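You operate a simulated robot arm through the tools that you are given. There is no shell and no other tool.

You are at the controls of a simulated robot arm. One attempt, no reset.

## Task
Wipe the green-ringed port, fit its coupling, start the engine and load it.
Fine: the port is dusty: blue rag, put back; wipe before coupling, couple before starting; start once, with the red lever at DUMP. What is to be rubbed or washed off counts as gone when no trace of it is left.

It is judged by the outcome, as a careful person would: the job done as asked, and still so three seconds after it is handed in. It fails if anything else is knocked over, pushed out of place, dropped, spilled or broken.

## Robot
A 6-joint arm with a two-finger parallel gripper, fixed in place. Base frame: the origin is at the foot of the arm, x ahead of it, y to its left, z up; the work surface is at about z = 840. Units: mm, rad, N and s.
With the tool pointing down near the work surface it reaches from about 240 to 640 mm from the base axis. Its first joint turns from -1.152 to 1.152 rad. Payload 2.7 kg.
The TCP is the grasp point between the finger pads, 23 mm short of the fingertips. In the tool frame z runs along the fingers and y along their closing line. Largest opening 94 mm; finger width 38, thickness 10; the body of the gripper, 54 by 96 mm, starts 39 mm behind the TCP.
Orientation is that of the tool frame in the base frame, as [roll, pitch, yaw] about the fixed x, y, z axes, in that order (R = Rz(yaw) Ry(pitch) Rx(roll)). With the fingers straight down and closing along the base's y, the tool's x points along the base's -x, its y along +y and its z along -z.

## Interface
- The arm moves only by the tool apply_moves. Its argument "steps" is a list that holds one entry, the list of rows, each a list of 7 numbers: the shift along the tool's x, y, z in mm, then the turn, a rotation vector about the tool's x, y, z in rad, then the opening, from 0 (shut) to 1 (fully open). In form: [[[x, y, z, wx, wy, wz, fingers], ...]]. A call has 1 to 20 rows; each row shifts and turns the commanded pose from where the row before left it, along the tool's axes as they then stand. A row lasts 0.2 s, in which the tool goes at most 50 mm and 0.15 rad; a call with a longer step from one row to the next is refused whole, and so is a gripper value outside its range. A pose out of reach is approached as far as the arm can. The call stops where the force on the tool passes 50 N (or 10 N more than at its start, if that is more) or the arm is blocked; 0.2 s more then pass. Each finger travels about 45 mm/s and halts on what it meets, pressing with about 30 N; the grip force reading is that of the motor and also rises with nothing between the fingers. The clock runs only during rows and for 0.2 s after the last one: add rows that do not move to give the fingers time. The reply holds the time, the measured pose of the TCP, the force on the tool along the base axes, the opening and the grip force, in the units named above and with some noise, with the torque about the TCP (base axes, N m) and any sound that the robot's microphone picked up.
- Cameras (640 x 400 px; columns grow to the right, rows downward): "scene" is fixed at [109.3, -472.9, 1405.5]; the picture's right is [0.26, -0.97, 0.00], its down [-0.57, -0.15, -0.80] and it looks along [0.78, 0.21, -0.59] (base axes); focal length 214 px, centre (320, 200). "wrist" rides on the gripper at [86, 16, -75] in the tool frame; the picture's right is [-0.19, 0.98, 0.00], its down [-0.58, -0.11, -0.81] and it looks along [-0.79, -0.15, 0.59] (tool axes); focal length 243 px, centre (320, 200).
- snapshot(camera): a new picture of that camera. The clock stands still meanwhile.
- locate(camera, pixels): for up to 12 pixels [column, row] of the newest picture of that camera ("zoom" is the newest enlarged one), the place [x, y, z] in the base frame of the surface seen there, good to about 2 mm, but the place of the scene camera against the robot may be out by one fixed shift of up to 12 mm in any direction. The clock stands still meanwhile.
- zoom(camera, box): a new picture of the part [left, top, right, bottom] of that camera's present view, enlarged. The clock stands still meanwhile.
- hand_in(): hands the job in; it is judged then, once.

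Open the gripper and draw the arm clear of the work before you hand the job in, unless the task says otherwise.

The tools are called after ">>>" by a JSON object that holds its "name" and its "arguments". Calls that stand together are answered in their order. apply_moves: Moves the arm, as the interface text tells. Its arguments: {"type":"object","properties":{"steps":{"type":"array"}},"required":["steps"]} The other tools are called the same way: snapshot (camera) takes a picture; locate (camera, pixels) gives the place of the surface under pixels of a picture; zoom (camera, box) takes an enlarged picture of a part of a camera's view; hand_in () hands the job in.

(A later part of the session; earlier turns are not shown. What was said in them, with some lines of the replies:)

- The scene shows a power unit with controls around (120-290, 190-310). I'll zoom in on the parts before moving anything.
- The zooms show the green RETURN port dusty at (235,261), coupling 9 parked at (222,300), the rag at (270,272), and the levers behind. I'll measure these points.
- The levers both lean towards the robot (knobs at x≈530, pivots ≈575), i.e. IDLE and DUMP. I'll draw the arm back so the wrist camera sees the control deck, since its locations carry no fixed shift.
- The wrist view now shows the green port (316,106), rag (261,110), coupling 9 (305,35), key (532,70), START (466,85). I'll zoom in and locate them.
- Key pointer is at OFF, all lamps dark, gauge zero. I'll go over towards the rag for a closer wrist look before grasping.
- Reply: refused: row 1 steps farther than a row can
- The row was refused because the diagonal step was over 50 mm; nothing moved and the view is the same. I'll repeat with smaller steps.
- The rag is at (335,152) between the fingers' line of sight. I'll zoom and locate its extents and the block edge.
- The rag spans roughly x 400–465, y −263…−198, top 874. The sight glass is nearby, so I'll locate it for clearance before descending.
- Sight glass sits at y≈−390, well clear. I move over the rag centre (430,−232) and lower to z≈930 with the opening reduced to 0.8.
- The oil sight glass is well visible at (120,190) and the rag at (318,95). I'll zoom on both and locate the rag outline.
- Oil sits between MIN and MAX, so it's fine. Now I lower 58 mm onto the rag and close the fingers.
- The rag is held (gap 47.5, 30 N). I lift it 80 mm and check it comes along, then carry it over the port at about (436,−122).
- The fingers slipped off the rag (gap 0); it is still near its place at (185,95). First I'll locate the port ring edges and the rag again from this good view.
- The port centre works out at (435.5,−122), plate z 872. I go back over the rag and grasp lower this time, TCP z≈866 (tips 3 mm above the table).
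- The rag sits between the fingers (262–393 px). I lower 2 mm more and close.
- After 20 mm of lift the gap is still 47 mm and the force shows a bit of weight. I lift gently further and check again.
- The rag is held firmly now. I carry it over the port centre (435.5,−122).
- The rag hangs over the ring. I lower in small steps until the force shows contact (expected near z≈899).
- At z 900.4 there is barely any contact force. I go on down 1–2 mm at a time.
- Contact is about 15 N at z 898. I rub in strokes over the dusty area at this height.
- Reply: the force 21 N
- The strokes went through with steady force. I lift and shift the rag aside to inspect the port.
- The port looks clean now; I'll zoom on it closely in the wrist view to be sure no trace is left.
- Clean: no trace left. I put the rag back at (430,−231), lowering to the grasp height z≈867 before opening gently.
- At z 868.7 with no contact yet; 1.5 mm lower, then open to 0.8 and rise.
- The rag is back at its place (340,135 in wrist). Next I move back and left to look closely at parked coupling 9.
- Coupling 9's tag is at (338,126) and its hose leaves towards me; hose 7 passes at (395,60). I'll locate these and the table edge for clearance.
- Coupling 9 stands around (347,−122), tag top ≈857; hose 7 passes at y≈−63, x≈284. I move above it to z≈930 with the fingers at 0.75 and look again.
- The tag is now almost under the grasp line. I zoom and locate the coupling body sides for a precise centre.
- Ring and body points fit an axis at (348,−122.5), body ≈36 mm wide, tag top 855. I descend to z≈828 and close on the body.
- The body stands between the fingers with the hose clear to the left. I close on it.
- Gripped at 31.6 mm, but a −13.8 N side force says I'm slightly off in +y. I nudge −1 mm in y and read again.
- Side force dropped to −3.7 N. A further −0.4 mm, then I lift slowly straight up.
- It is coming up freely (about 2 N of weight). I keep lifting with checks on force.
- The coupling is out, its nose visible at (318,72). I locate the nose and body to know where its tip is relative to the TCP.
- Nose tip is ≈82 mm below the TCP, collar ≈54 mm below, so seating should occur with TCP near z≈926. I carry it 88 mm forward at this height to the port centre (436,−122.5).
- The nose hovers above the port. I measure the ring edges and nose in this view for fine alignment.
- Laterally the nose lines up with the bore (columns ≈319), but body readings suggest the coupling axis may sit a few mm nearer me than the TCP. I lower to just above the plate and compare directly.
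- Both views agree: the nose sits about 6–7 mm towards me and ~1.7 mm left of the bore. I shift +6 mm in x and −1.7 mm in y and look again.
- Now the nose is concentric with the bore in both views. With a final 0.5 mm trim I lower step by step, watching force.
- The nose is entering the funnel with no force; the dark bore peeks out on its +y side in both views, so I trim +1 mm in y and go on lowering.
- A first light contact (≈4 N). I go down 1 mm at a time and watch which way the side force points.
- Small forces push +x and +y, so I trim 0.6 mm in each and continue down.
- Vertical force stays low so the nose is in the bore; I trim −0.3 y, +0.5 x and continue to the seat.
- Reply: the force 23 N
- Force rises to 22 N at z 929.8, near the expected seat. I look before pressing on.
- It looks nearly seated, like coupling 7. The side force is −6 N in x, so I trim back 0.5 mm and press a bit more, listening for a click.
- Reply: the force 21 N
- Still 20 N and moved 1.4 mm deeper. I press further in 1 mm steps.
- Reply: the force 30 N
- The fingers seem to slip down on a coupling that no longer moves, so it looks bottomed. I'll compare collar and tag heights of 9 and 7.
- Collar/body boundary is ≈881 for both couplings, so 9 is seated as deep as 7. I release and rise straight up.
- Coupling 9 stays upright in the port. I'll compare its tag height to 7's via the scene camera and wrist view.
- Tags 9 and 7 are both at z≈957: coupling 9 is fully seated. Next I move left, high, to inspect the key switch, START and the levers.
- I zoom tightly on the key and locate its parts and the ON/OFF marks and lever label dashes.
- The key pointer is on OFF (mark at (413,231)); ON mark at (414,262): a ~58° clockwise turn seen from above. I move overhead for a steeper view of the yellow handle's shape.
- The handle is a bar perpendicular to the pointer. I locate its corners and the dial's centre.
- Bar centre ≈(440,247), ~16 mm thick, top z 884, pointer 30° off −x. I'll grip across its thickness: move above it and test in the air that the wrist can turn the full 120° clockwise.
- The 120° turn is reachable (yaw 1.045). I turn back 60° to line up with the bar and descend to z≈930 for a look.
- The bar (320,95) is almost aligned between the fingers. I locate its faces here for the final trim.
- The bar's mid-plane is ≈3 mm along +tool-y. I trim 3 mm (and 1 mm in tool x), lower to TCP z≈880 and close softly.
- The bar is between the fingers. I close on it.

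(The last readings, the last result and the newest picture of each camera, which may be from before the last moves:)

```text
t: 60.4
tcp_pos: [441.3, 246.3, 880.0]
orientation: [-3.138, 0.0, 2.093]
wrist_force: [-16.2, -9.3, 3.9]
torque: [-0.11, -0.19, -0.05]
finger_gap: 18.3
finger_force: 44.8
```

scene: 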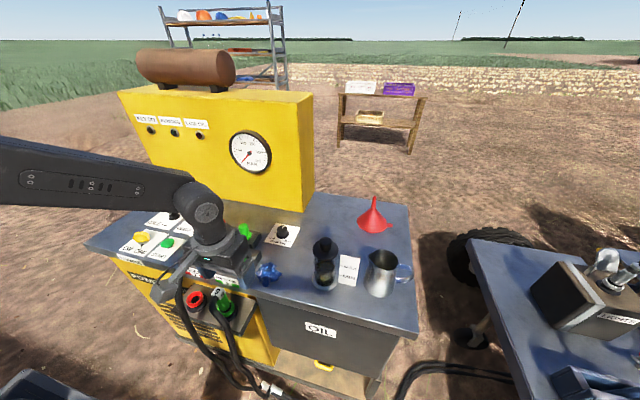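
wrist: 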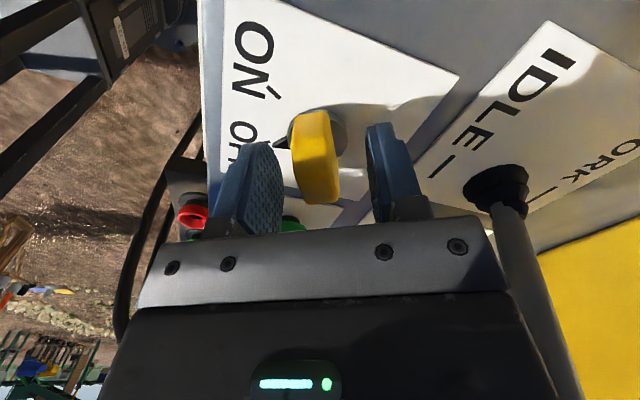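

Gripped (18 mm), with a side force of ~19 N along −tool-y; I relax by −1.6 mm and then turn clockwise in small steps.

>>> {"name": "apply_moves", "arguments": {"steps": [[[0, -1, 0, 0, 0, 0, 0], [0, -0.7, 0, 0, 0, 0, 0], [0, 0, 0, 0, 0, 0, 0]]]}}

```text
t: 61.2
tcp_pos: [441.4, 244.7, 879.9]
orientation: [3.139, 0.0, 2.095]
wrist_force: [-4.1, -1.1, -2.1]
torque: [-0.51, 0.5, 0.02]
finger_gap: 18.1
finger_force: 45.5
```

Side force is small now. I turn clockwise in 0.1 rad steps.

>>> {"name": "apply_moves", "arguments": {"steps": [[[0, -0.3, 0, 0, 0, 0.1, 0], [0, 0, 0, 0, 0, 0.1, 0], [0, 0, 0, 0, 0, 0.1, 0], [0, 0, 0, 0, 0, 0, 0]]]}}

>>> {"name": "snapshot", "arguments": {"camera": "wrist"}}

```text
t: 62.2
tcp_pos: [441.2, 245.9, 881.2]
orientation: [3.137, -0.001, 1.792]
wrist_force: [7.2, 4.7, 4.0]
torque: [-1.57, 0.4, 0.03]
finger_gap: 18.1
finger_force: 44.8
```

```text
taken
```

wrist: 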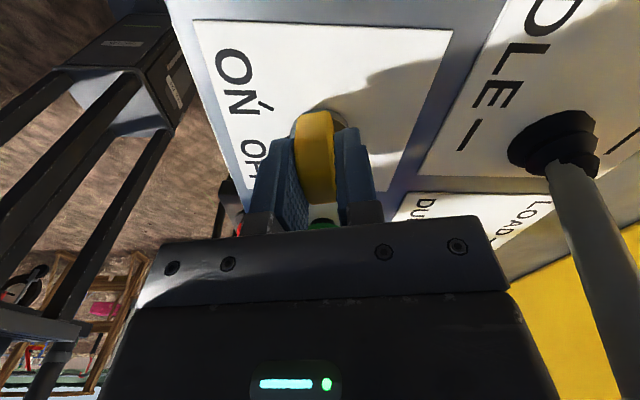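

The knob follows with small forces. I continue turning towards ON.

>>> {"name": "apply_moves", "arguments": {"steps": [[[0, 0, 0, 0, 0, 0.1, 0], [0, 0, 0, 0, 0, 0.1, 0], [0, 0, 0, 0, 0, 0.1, 0], [0, 0, 0, 0, 0, 0.1, 0], [0, 0, 0, 0, 0, 0, 0]]]}}

>>> {"name": "snapshot", "arguments": {"camera": "wrist"}}

>>> {"name": "zoom", "arguments": {"camera": "scene", "box": [90, 100, 250, 280]}}

```text
t: 63.4
tcp_pos: [442.3, 246.1, 881.0]
orientation: [3.138, -0.004, 1.391]
wrist_force: [17.3, 11.5, 2.8]
torque: [-0.23, 0.52, 0.05]
finger_gap: 18.2
finger_force: 45.4
```

```text
taken
```

wrist: 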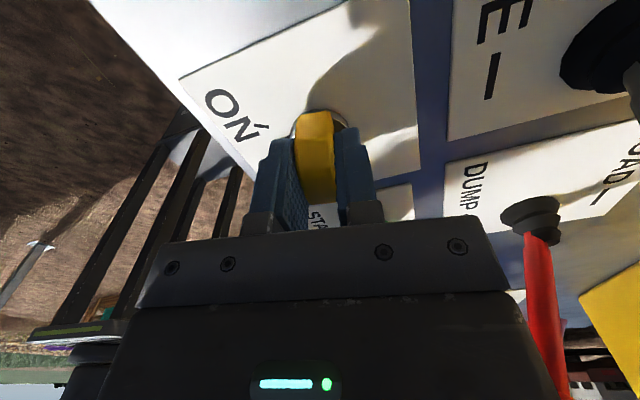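

```text
2.22 times, centred on (170, 190) of scene
```

zoom: 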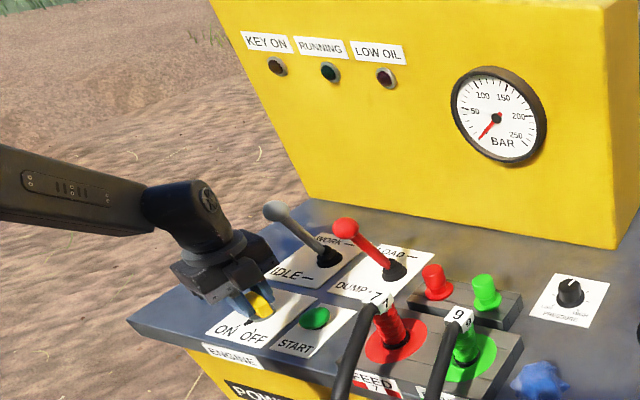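

Lamps still dark, the key is about 2/3 round. I trim off the side force (+1.3 x, +0.9 y) and turn the remaining 0.35 rad.

>>> {"name": "apply_moves", "arguments": {"steps": [[[1.1, 1.1, 0, 0, 0, 0.1, 0], [0, 0, 0, 0, 0, 0.1, 0], [0, 0, 0, 0, 0, 0.1, 0], [0, 0, 0, 0, 0, 0.05, 0], [0, 0, 0, 0, 0, 0, 0]]]}}

>>> {"name": "snapshot", "arguments": {"camera": "wrist"}}

>>> {"name": "zoom", "arguments": {"camera": "scene", "box": [90, 100, 250, 280]}}

```text
t: 64.6
tcp_pos: [442.1, 246.0, 881.1]
orientation: [3.139, -0.002, 1.043]
wrist_force: [10.3, -0.6, 11.1]
torque: [0.94, -0.07, 0.25]
finger_gap: 18.0
finger_force: 44.8
```

```text
taken
```

wrist: 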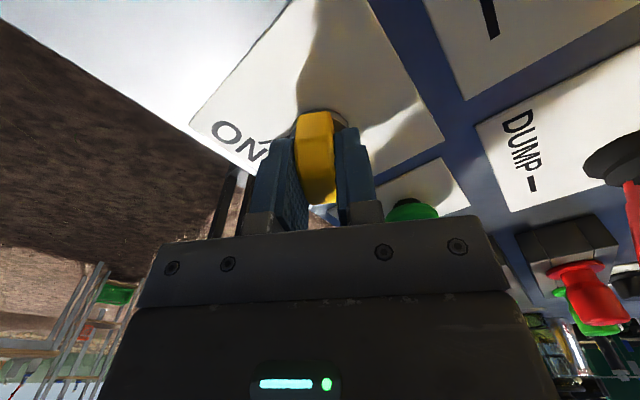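

```text
2.22 times, centred on (170, 190) of scene
```

zoom: 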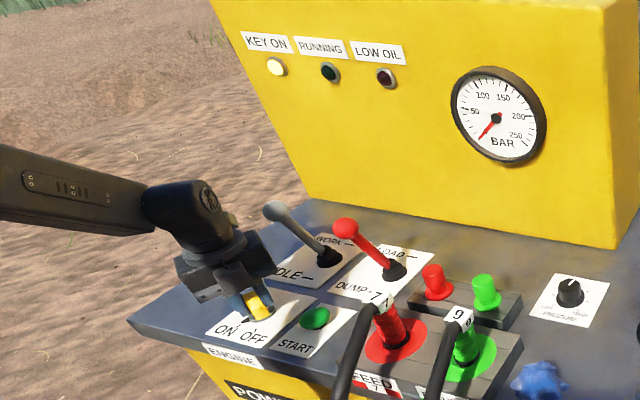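

KEY ON is lit and LOW OIL stays dark. I release the key, rise, and turn the gripper back.

>>> {"name": "apply_moves", "arguments": {"steps": [[[0, 0, 0, 0, 0, 0, 0.3], [0, 0, 0, 0, 0, 0, 0.45], [0, 0, 0, 0, 0, 0, 0.5], [0, 0, 0, 0, 0, 0, 0.5], [0, 0, -20, 0, 0, 0, 0.5], [0, 0, -40, 0, 0, 0, 0.5], [0, 0, -40, 0, 0, 0, 0.5], [0, 0, -40, 0, 0, 0, 0.5], [0, 0, -40, 0, 0, 0, 0.3], [0, 0, 0, 0, 0, -0.149, 0], [0, 0, 0, 0, 0, -0.149, 0], [0, 0, 0, 0, 0, -0.149, 0], [0, 0, 0, 0, 0, -0.149, 0], [0, 0, 0, 0, 0, -0.149, 0], [0, 0, 0, 0, 0, -0.149, 0], [0, 0, 0, 0, 0, -0.149, 0], [0, 0, 0, 0, 0, 0, 0]]]}}

>>> {"name": "zoom", "arguments": {"camera": "scene", "box": [90, 100, 250, 280]}}

```text
t: 68.2
tcp_pos: [442.0, 245.2, 1058.4]
orientation: [3.139, -0.001, 2.09]
wrist_force: [0.5, -0.3, -0.2]
torque: [0.02, -0.02, -0.02]
finger_gap: 0.3
finger_force: 29.8
```

```text
2.22 times, centred on (170, 190) of scene
```

zoom: 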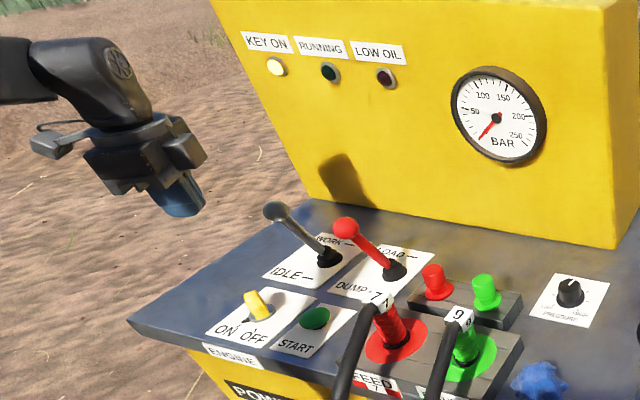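

Key is ON. I turn the wrist back to normal and move to look down at START.

>>> {"name": "apply_moves", "arguments": {"steps": [[[0, 0, 0, 0, 0, -0.149, 0], [0, 0, 0, 0, 0, -0.149, 0], [0, 0, 0, 0, 0, -0.149, 0], [0, 0, 0, 0, 0, -0.149, 0], [0, 0, 0, 0, 0, -0.149, 0], [0, 0, 0, 0, 0, -0.149, 0], [0, 0, 0, 0, 0, -0.149, 0], [20, -45, 0, 0, 0, 0, 0], [20, -45, 0, 0, 0, 0, 0], [15, -10, 20, 0, 0, 0, 0], [0, 0, 30, 0, 0, 0, 0], [0, 0, 0, 0, 0, 0, 0]]]}}

>>> {"name": "snapshot", "arguments": {"camera": "wrist"}}

```text
t: 70.8
tcp_pos: [386.7, 148.5, 1010.1]
orientation: [3.14, 0.003, 3.131]
wrist_force: [-0.2, 0.1, -0.7]
torque: [-0.02, -0.01, -0.02]
finger_gap: 0.0
finger_force: 30.1
```

```text
taken
```

wrist: 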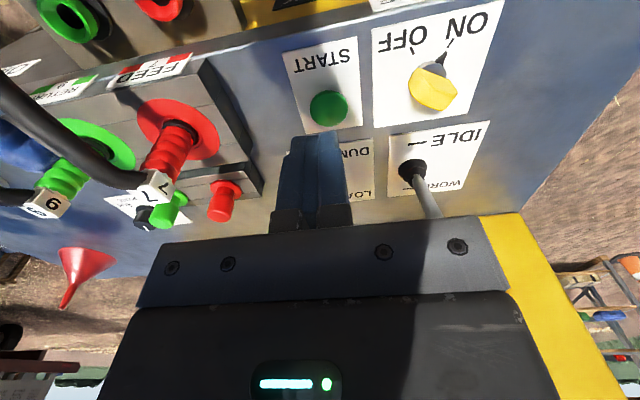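

The pointer shows ON; START is at (329,106). I locate the button's top and edges.

>>> {"name": "locate", "arguments": {"camera": "wrist", "pixels": [[329, 103], [329, 95], [329, 115], [315, 106], [343, 106], [329, 90], [329, 120], [412, 143], [411, 168]]}}

>>> {"name": "zoom", "arguments": {"camera": "wrist", "box": [280, 40, 480, 200]}}

```text
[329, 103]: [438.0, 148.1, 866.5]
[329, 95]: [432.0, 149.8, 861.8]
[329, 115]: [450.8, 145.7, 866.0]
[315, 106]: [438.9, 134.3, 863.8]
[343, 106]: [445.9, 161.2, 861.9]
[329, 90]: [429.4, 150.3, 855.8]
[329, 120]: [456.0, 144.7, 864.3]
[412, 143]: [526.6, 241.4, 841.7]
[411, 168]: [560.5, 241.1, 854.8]
```

```text
2.50 times, centred on (380, 120) of wrist
```

zoom: 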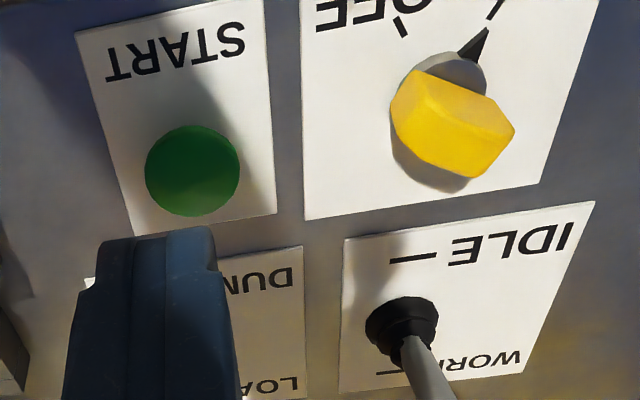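

Button centre ≈(443,147.5), top z 867. I go above it at TCP z≈903 (tips ≈880).

>>> {"name": "apply_moves", "arguments": {"steps": [[[-27, 0, 20, 0, 0, 0, 0], [-28, 0, 20, 0, 0, 0, 0], [0, 0, 35, 0, 0, 0, 0], [0, 0, 25, 0, 0, 0, 0], [0, 0, 7, 0, 0, 0, 0], [0, 0, 0, 0, 0, 0, 0]]]}}

>>> {"name": "zoom", "arguments": {"camera": "scene", "box": [90, 170, 250, 280]}}

>>> {"name": "snapshot", "arguments": {"camera": "wrist"}}

```text
t: 72.2
tcp_pos: [440.3, 145.2, 902.3]
orientation: [3.14, 0.003, 3.132]
wrist_force: [-0.1, -0.1, -0.8]
torque: [0.03, -0.01, 0.02]
finger_gap: 0.0
finger_force: 29.8
```

```text
3.64 times, centred on (170, 225) of scene
```

zoom: 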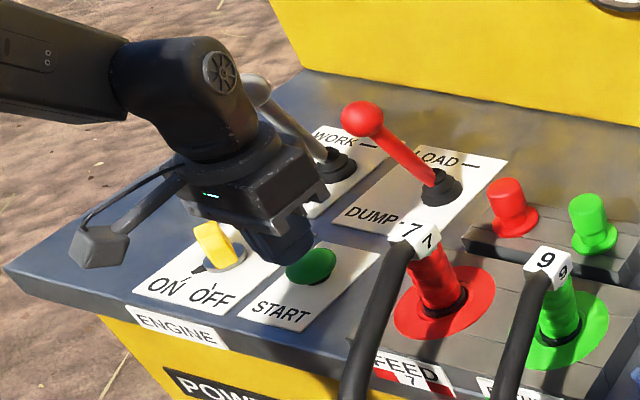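

```text
taken
```

wrist: 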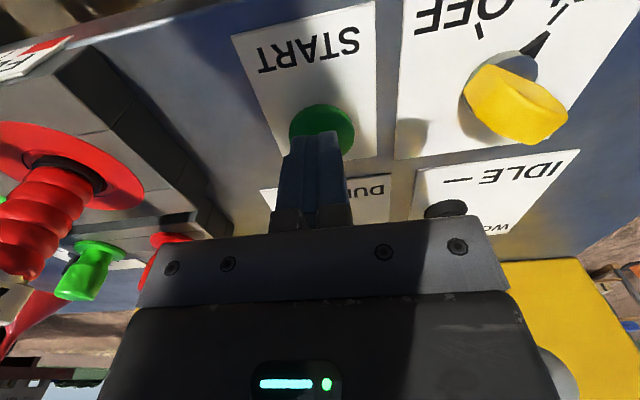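

Tips are right over START, lever at DUMP, key ON, coupling fitted. I press down in small steps, hold a moment, then check.

>>> {"name": "apply_moves", "arguments": {"steps": [[[0, 0, 6, 0, 0, 0, 0], [0, 0, 4, 0, 0, 0, 0], [0, 0, 2, 0, 0, 0, 0], [0, 0, 2, 0, 0, 0, 0], [0, 0, 1, 0, 0, 0, 0], [0, 0, 1, 0, 0, 0, 0], [0, 0, 0, 0, 0, 0, 0]]]}}

>>> {"name": "zoom", "arguments": {"camera": "scene", "box": [110, 90, 280, 280]}}

```text
t: 73.8
tcp_pos: [440.5, 145.7, 886.0]
orientation: [-3.142, -0.001, 3.131]
wrist_force: [-1.6, -1.3, 1.5]
torque: [-0.06, 0.03, 0.04]
finger_gap: 0.0
finger_force: 30.4
```

```text
2.11 times, centred on (195, 185) of scene
```

zoom: 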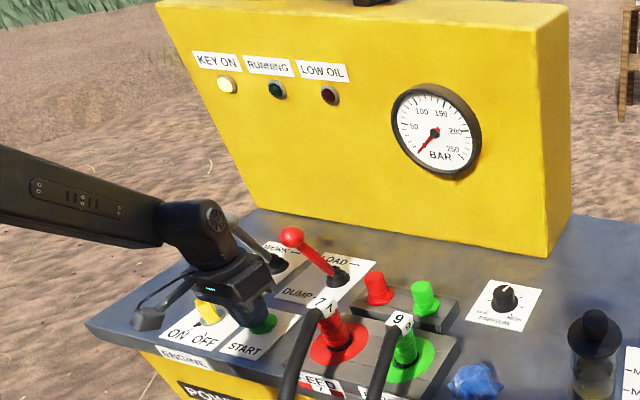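

Contact has just begun (≈2 N at z 886), not yet started. I continue pressing in 1 mm rows.

>>> {"name": "apply_moves", "arguments": {"steps": [[[0, 0, 1, 0, 0, 0, 0], [0, 0, 1, 0, 0, 0, 0], [0, 0, 1, 0, 0, 0, 0], [0, 0, 0, 0, 0, 0, 0]]]}}

>>> {"name": "zoom", "arguments": {"camera": "scene", "box": [110, 90, 280, 280]}}

```text
t: 74.8
tcp_pos: [441.0, 145.5, 884.8]
orientation: [3.14, 0.001, 3.132]
wrist_force: [-1.1, -1.2, 3.2]
torque: [-0.01, 0.02, 0.0]
finger_gap: 0.1
finger_force: 30.2
heard: click
```

```text
2.11 times, centred on (195, 185) of scene
```

zoom: 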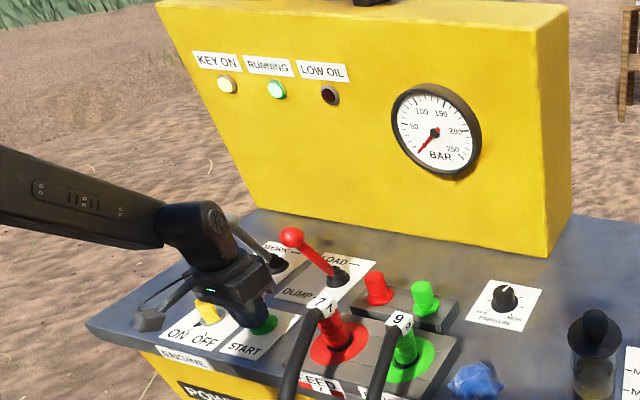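

A click was heard and RUNNING is lit. I lift off the button at once and retreat upward.

>>> {"name": "apply_moves", "arguments": {"steps": [[[0, 0, -10, 0, 0, 0, 0], [0, 0, -30, 0, 0, 0, 0], [0, 0, -40, 0, 0, 0, 0], [0, 0, -40, 0, 0, 0, 0], [30, -10, -10, 0, 0, 0, 0], [40, -20, 0, 0, 0, 0, 0], [40, -15, 0, 0, 0, 0, 0], [0, 0, 0, 0, 0, 0, 0]]]}}

>>> {"name": "snapshot", "arguments": {"camera": "wrist"}}

>>> {"name": "zoom", "arguments": {"camera": "scene", "box": [110, 90, 280, 280]}}

```text
t: 76.6
tcp_pos: [330.3, 101.7, 1013.4]
orientation: [3.139, 0.001, 3.132]
wrist_force: [0.6, 0.8, -0.5]
torque: [0.02, -0.02, -0.03]
finger_gap: 0.0
finger_force: 30.6
```

```text
taken
```

wrist: 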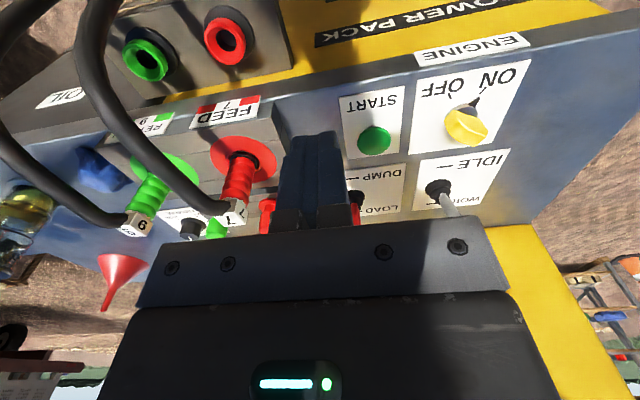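

```text
2.11 times, centred on (195, 185) of scene
```

zoom: 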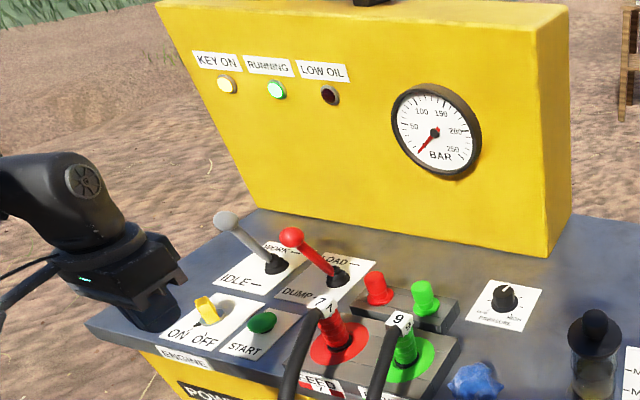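

The engine keeps running with zero bar. I measure the red lever, the grey one and the yellow panel with the scene camera before pushing.

>>> {"name": "locate", "arguments": {"camera": "zoom", "pixels": [[291, 237], [281, 237], [302, 237], [291, 228], [336, 275], [336, 285], [320, 262], [280, 200], [350, 225], [400, 230], [226, 220], [330, 100]]}}

>>> {"name": "zoom", "arguments": {"camera": "scene", "box": [150, 180, 240, 250]}}

```text
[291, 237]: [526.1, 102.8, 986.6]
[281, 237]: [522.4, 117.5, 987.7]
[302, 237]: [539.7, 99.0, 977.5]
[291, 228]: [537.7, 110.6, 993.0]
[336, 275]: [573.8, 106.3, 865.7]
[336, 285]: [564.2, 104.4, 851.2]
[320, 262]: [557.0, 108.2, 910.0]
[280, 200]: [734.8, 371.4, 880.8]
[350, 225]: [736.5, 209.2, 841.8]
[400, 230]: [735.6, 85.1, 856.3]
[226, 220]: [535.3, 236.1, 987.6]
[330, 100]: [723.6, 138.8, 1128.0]
```

```text
5.71 times, centred on (195, 215) of scene
```

zoom: 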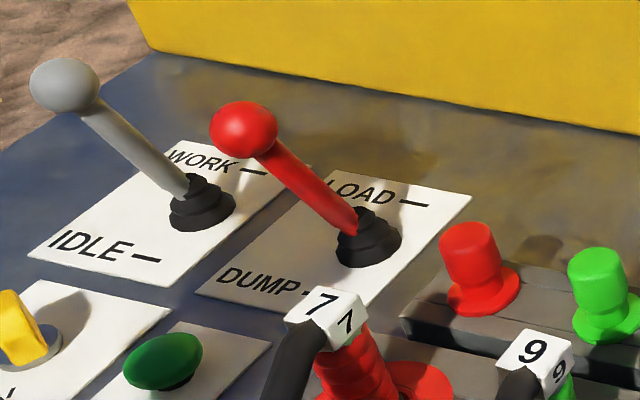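

Panel is at x≈730, far enough. Lever knob centre ≈(528,112,973), pivot ≈(574,113), so LOAD should be at x≈620. I approach from behind with closed fingers at TCP z≈981, y 112.

>>> {"name": "apply_moves", "arguments": {"steps": [[[0, 10, 15, 0, 0, 0, 0], [-30, 0, 17, 0, 0, 0, 0], [-40, 0, 0, 0, 0, 0, 0], [-40, 0, 0, 0, 0, 0, 0], [-30, 0, 0, 0, 0, 0, 0], [0, 0, 0, 0, 0, 0, 0]]]}}

>>> {"name": "snapshot", "arguments": {"camera": "wrist"}}

>>> {"name": "zoom", "arguments": {"camera": "scene", "box": [110, 150, 250, 260]}}

```text
t: 78.0
tcp_pos: [471.0, 109.5, 980.6]
orientation: [3.141, 0.001, 3.132]
wrist_force: [-0.6, -0.2, 0.6]
torque: [-0.02, -0.01, -0.01]
finger_gap: 0.0
finger_force: 29.8
```

```text
taken
```

wrist: 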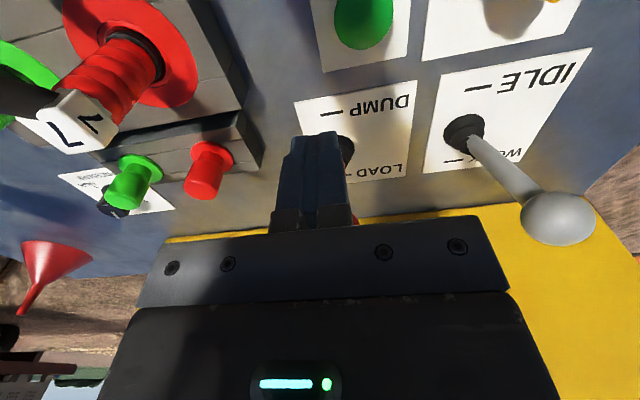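

```text
3.64 times, centred on (180, 205) of scene
```

zoom: 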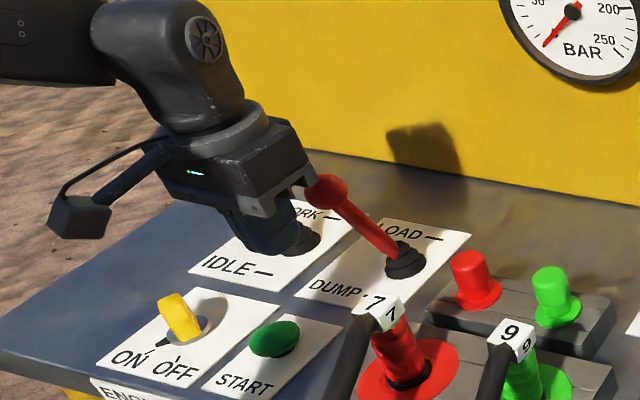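

Fingers are lined up just short of the red knob. I push in +x with 8 mm rows.

>>> {"name": "apply_moves", "arguments": {"steps": [[[-8, 0, 0, 0, 0, 0, 0], [-8, 0, 0, 0, 0, 0, 0], [-8, 0, 0, 0, 0, 0, 0], [-8, 0, 0, 0, 0, 0, 0], [-8, 0, 0, 0, 0, 0, 0], [-8, 0, 0, 0, 0, 0, 0]]]}}

>>> {"name": "zoom", "arguments": {"camera": "scene", "box": [110, 150, 250, 260]}}

```text
t: 79.4
tcp_pos: [518.7, 110.8, 981.7]
orientation: [3.14, 0.002, 3.132]
wrist_force: [-0.7, 0.2, -0.1]
torque: [0.0, 0.02, 0.03]
finger_gap: 0.0
finger_force: 29.8
```

```text
3.64 times, centred on (180, 205) of scene
```

zoom: 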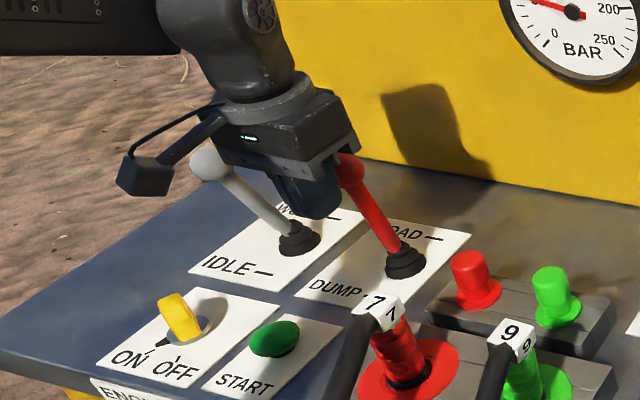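

The lever follows with almost no force and the gauge is already rising. I keep pushing towards LOAD.

>>> {"name": "apply_moves", "arguments": {"steps": [[[-8, 0, 0, 0, 0, 0, 0], [-8, 0, 0, 0, 0, 0, 0], [-8, 0, 0, 0, 0, 0, 0], [-8, 0, 0, 0, 0, 0, 0], [-8, 0, 0, 0, 0, 0, 0], [-8, 0, 0, 0, 0, 0, 0], [-6, 0, 0, 0, 0, 0, 0]]]}}

>>> {"name": "zoom", "arguments": {"camera": "scene", "box": [110, 90, 290, 270]}}

```text
t: 81.0
tcp_pos: [572.1, 109.6, 980.9]
orientation: [3.139, 0.001, 3.132]
wrist_force: [0.1, 0.4, 0.6]
torque: [0.02, 0.0, 0.02]
finger_gap: 0.0
finger_force: 30.3
```

```text
2.22 times, centred on (200, 180) of scene
```

zoom: 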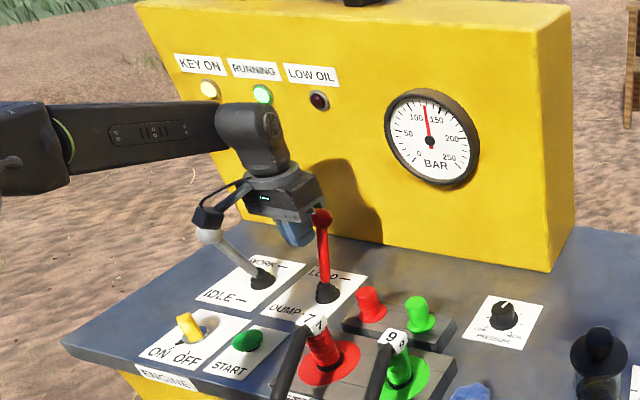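

Pressure ~120 bar, still RUNNING. I push on in 4 mm rows until the end stop is felt.

>>> {"name": "apply_moves", "arguments": {"steps": [[[-4, 0, 0, 0, 0, 0, 0], [-4, 0, 0, 0, 0, 0, 0], [-4, 0, 0, 0, 0, 0, 0], [0, 0, 0, 0, 0, 0, 0]]]}}

>>> {"name": "zoom", "arguments": {"camera": "scene", "box": [150, 180, 240, 250]}}

>>> {"name": "zoom", "arguments": {"camera": "scene", "box": [110, 90, 290, 270]}}

```text
t: 82.0
tcp_pos: [584.9, 108.4, 981.9]
orientation: [3.141, -0.001, 3.13]
wrist_force: [-5.8, 0.6, 1.6]
torque: [-0.06, 0.02, 0.03]
finger_gap: 0.2
finger_force: 30.0
```

```text
5.71 times, centred on (195, 215) of scene
```

zoom: 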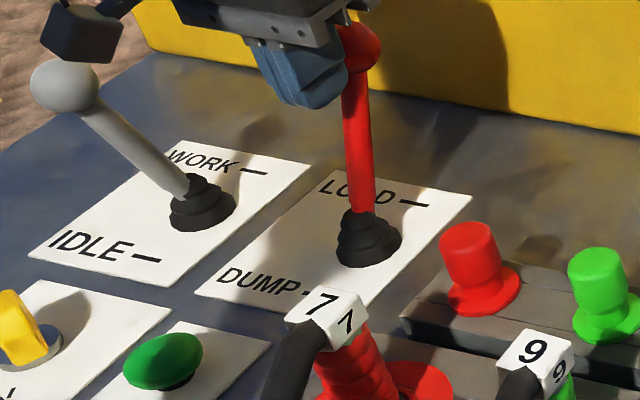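

```text
2.22 times, centred on (200, 180) of scene
```

zoom: 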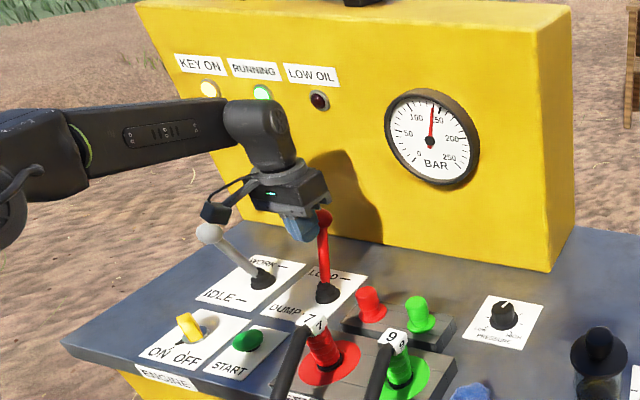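

A −6 N reaction suggests the stop is beginning. I push 2 mm more to confirm.

>>> {"name": "apply_moves", "arguments": {"steps": [[[-2, 0, 0, 0, 0, 0, 0], [-1, 0, 0, 0, 0, 0, 0], [0, 0, 0, 0, 0, 0, 0]]]}}

```text
t: 82.8
tcp_pos: [584.4, 109.7, 981.5]
orientation: [-3.141, -0.009, 3.13]
wrist_force: [-37.9, -4.4, 3.9]
torque: [0.43, 0.14, -0.04]
finger_gap: 0.1
finger_force: 30.2
```

That is the hard stop (−38 N): lever fully at LOAD. I withdraw backwards and rise.

>>> {"name": "apply_moves", "arguments": {"steps": [[[5, 0, 0, 0, 0, 0, 0], [20, 0, 0, 0, 0, 0, 0], [40, 0, 0, 0, 0, 0, 0], [40, 0, -10, 0, 0, 0, 0], [40, 0, -20, 0, 0, 0, 0], [40, 0, -20, 0, 0, 0, 0.5], [40, 0, -20, 0, 0, 0, 0.5], [30, 0, -20, 0, 0, 0, 0.5], [0, 0, 0, 0, 0, 0, 0.5], [0, 0, 0, 0, 0, 0, 0.5], [0, 0, 0, 0, 0, 0, 0.5]]]}}

>>> {"name": "snapshot", "arguments": {"camera": "scene"}}

>>> {"name": "zoom", "arguments": {"camera": "scene", "box": [110, 90, 290, 270]}}

>>> {"name": "snapshot", "arguments": {"camera": "wrist"}}

```text
t: 85.2
tcp_pos: [331.5, 111.5, 1072.4]
orientation: [3.14, 0.003, 3.131]
wrist_force: [0.4, -0.2, -0.7]
torque: [-0.01, 0.01, -0.03]
finger_gap: 46.9
finger_force: 0.0
```

```text
taken
```

scene: 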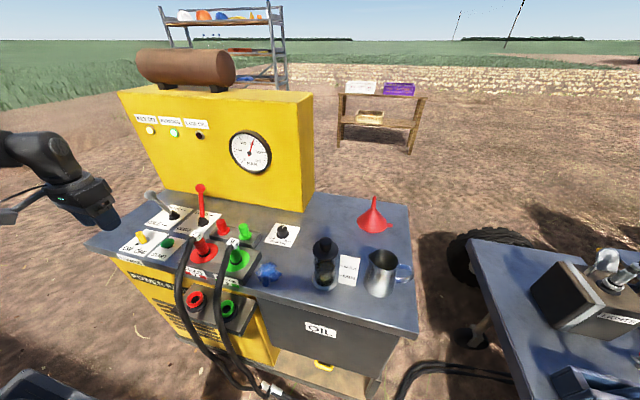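

```text
2.22 times, centred on (200, 180) of scene
```

zoom: 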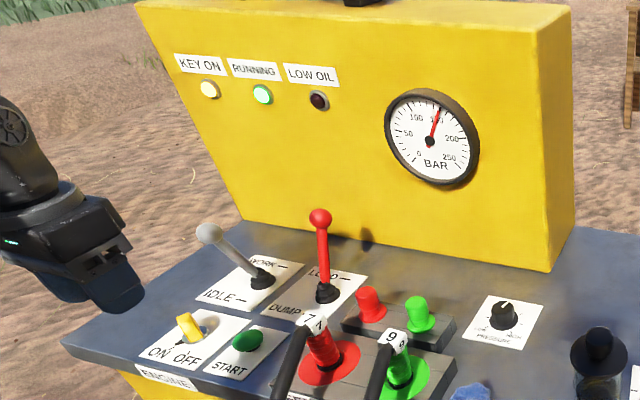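

```text
taken
```

wrist: 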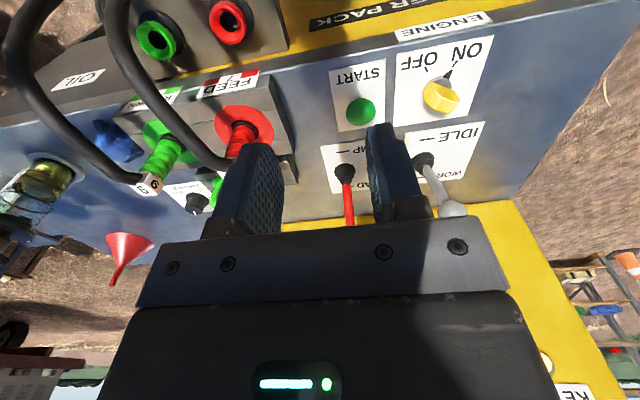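

The lever stays at LOAD, RUNNING is lit, pressure ≈150 bar. I wait a couple of seconds and recheck gauge, coupling and rag.

>>> {"name": "apply_moves", "arguments": {"steps": [[[20, 0, -10, 0, 0, 0, 0.5], [0, 0, 0, 0, 0, 0, 0.5], [0, 0, 0, 0, 0, 0, 0.5], [0, 0, 0, 0, 0, 0, 0.5], [0, 0, 0, 0, 0, 0, 0.5], [0, 0, 0, 0, 0, 0, 0.5], [0, 0, 0, 0, 0, 0, 0.5], [0, 0, 0, 0, 0, 0, 0.5], [0, 0, 0, 0, 0, 0, 0.5], [0, 0, 0, 0, 0, 0, 0.5], [0, 0, 0, 0, 0, 0, 0.5], [0, 0, 0, 0, 0, 0, 0.5], [0, 0, 0, 0, 0, 0, 0.5], [0, 0, 0, 0, 0, 0, 0.5], [0, 0, 0, 0, 0, 0, 0.5]]]}}

>>> {"name": "zoom", "arguments": {"camera": "scene", "box": [110, 90, 290, 270]}}

>>> {"name": "zoom", "arguments": {"camera": "scene", "box": [170, 210, 320, 330]}}

>>> {"name": "locate", "arguments": {"camera": "zoom", "pixels": [[425, 265], [385, 260], [470, 270], [425, 230]]}}

```text
t: 88.4
tcp_pos: [312.4, 112.7, 1081.5]
orientation: [3.139, 0.003, 3.131]
wrist_force: [1.2, -0.5, -0.5]
torque: [-0.01, 0.0, 0.02]
finger_gap: 47.0
finger_force: 0.1
```

```text
2.22 times, centred on (200, 180) of scene
```

zoom: 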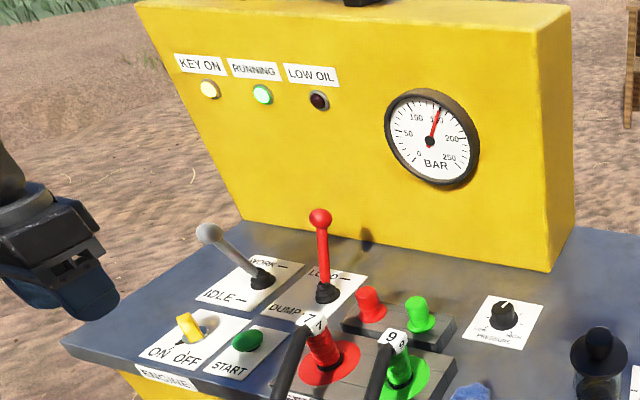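

```text
3.33 times, centred on (245, 270) of scene
```

zoom: 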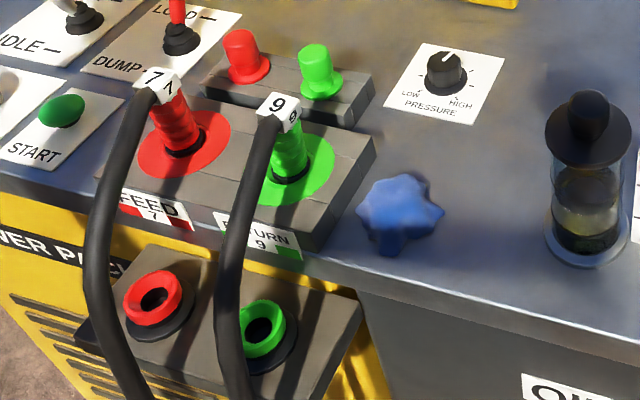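

```text
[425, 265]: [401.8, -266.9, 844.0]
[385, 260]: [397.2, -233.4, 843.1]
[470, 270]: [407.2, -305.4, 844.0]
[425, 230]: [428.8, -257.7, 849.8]
```

Everything is steady: KEY ON and RUNNING lit, ≈150 bar, red lever at LOAD, coupling 9 seated, rag back in place, and the arm clear with gripper open. I hand the job in.

>>> {"name": "hand_in", "arguments": {}}

```text
The job is handed in.
```

I handed the job in with the engine running and loaded. The RETURN port is wiped and its coupling fitted. At my last check, about three seconds after the arm was clear, everything was holding steady.

- **Port:** I wiped it with the blue rag until no dust showed in close-up. The rag is back where it was. My first grip on it slipped, but it stayed on the bench and I re-gripped it.
- **Coupling:** Coupling 9 is seated in the green-ringed RETURN port, with its tag at the same height as coupling 7's.
- **Engine:** I turned the key to ON and pressed START once with the red lever at DUMP. RUNNING lit with that press, and LOW OIL stayed dark.
- **Load:** The red lever is hard against its stop at LOAD, and the gauge reads about 150 bar.

I left the grey lever at IDLE because you didn't ask for WORK. The engine took the load at idle without stalling.
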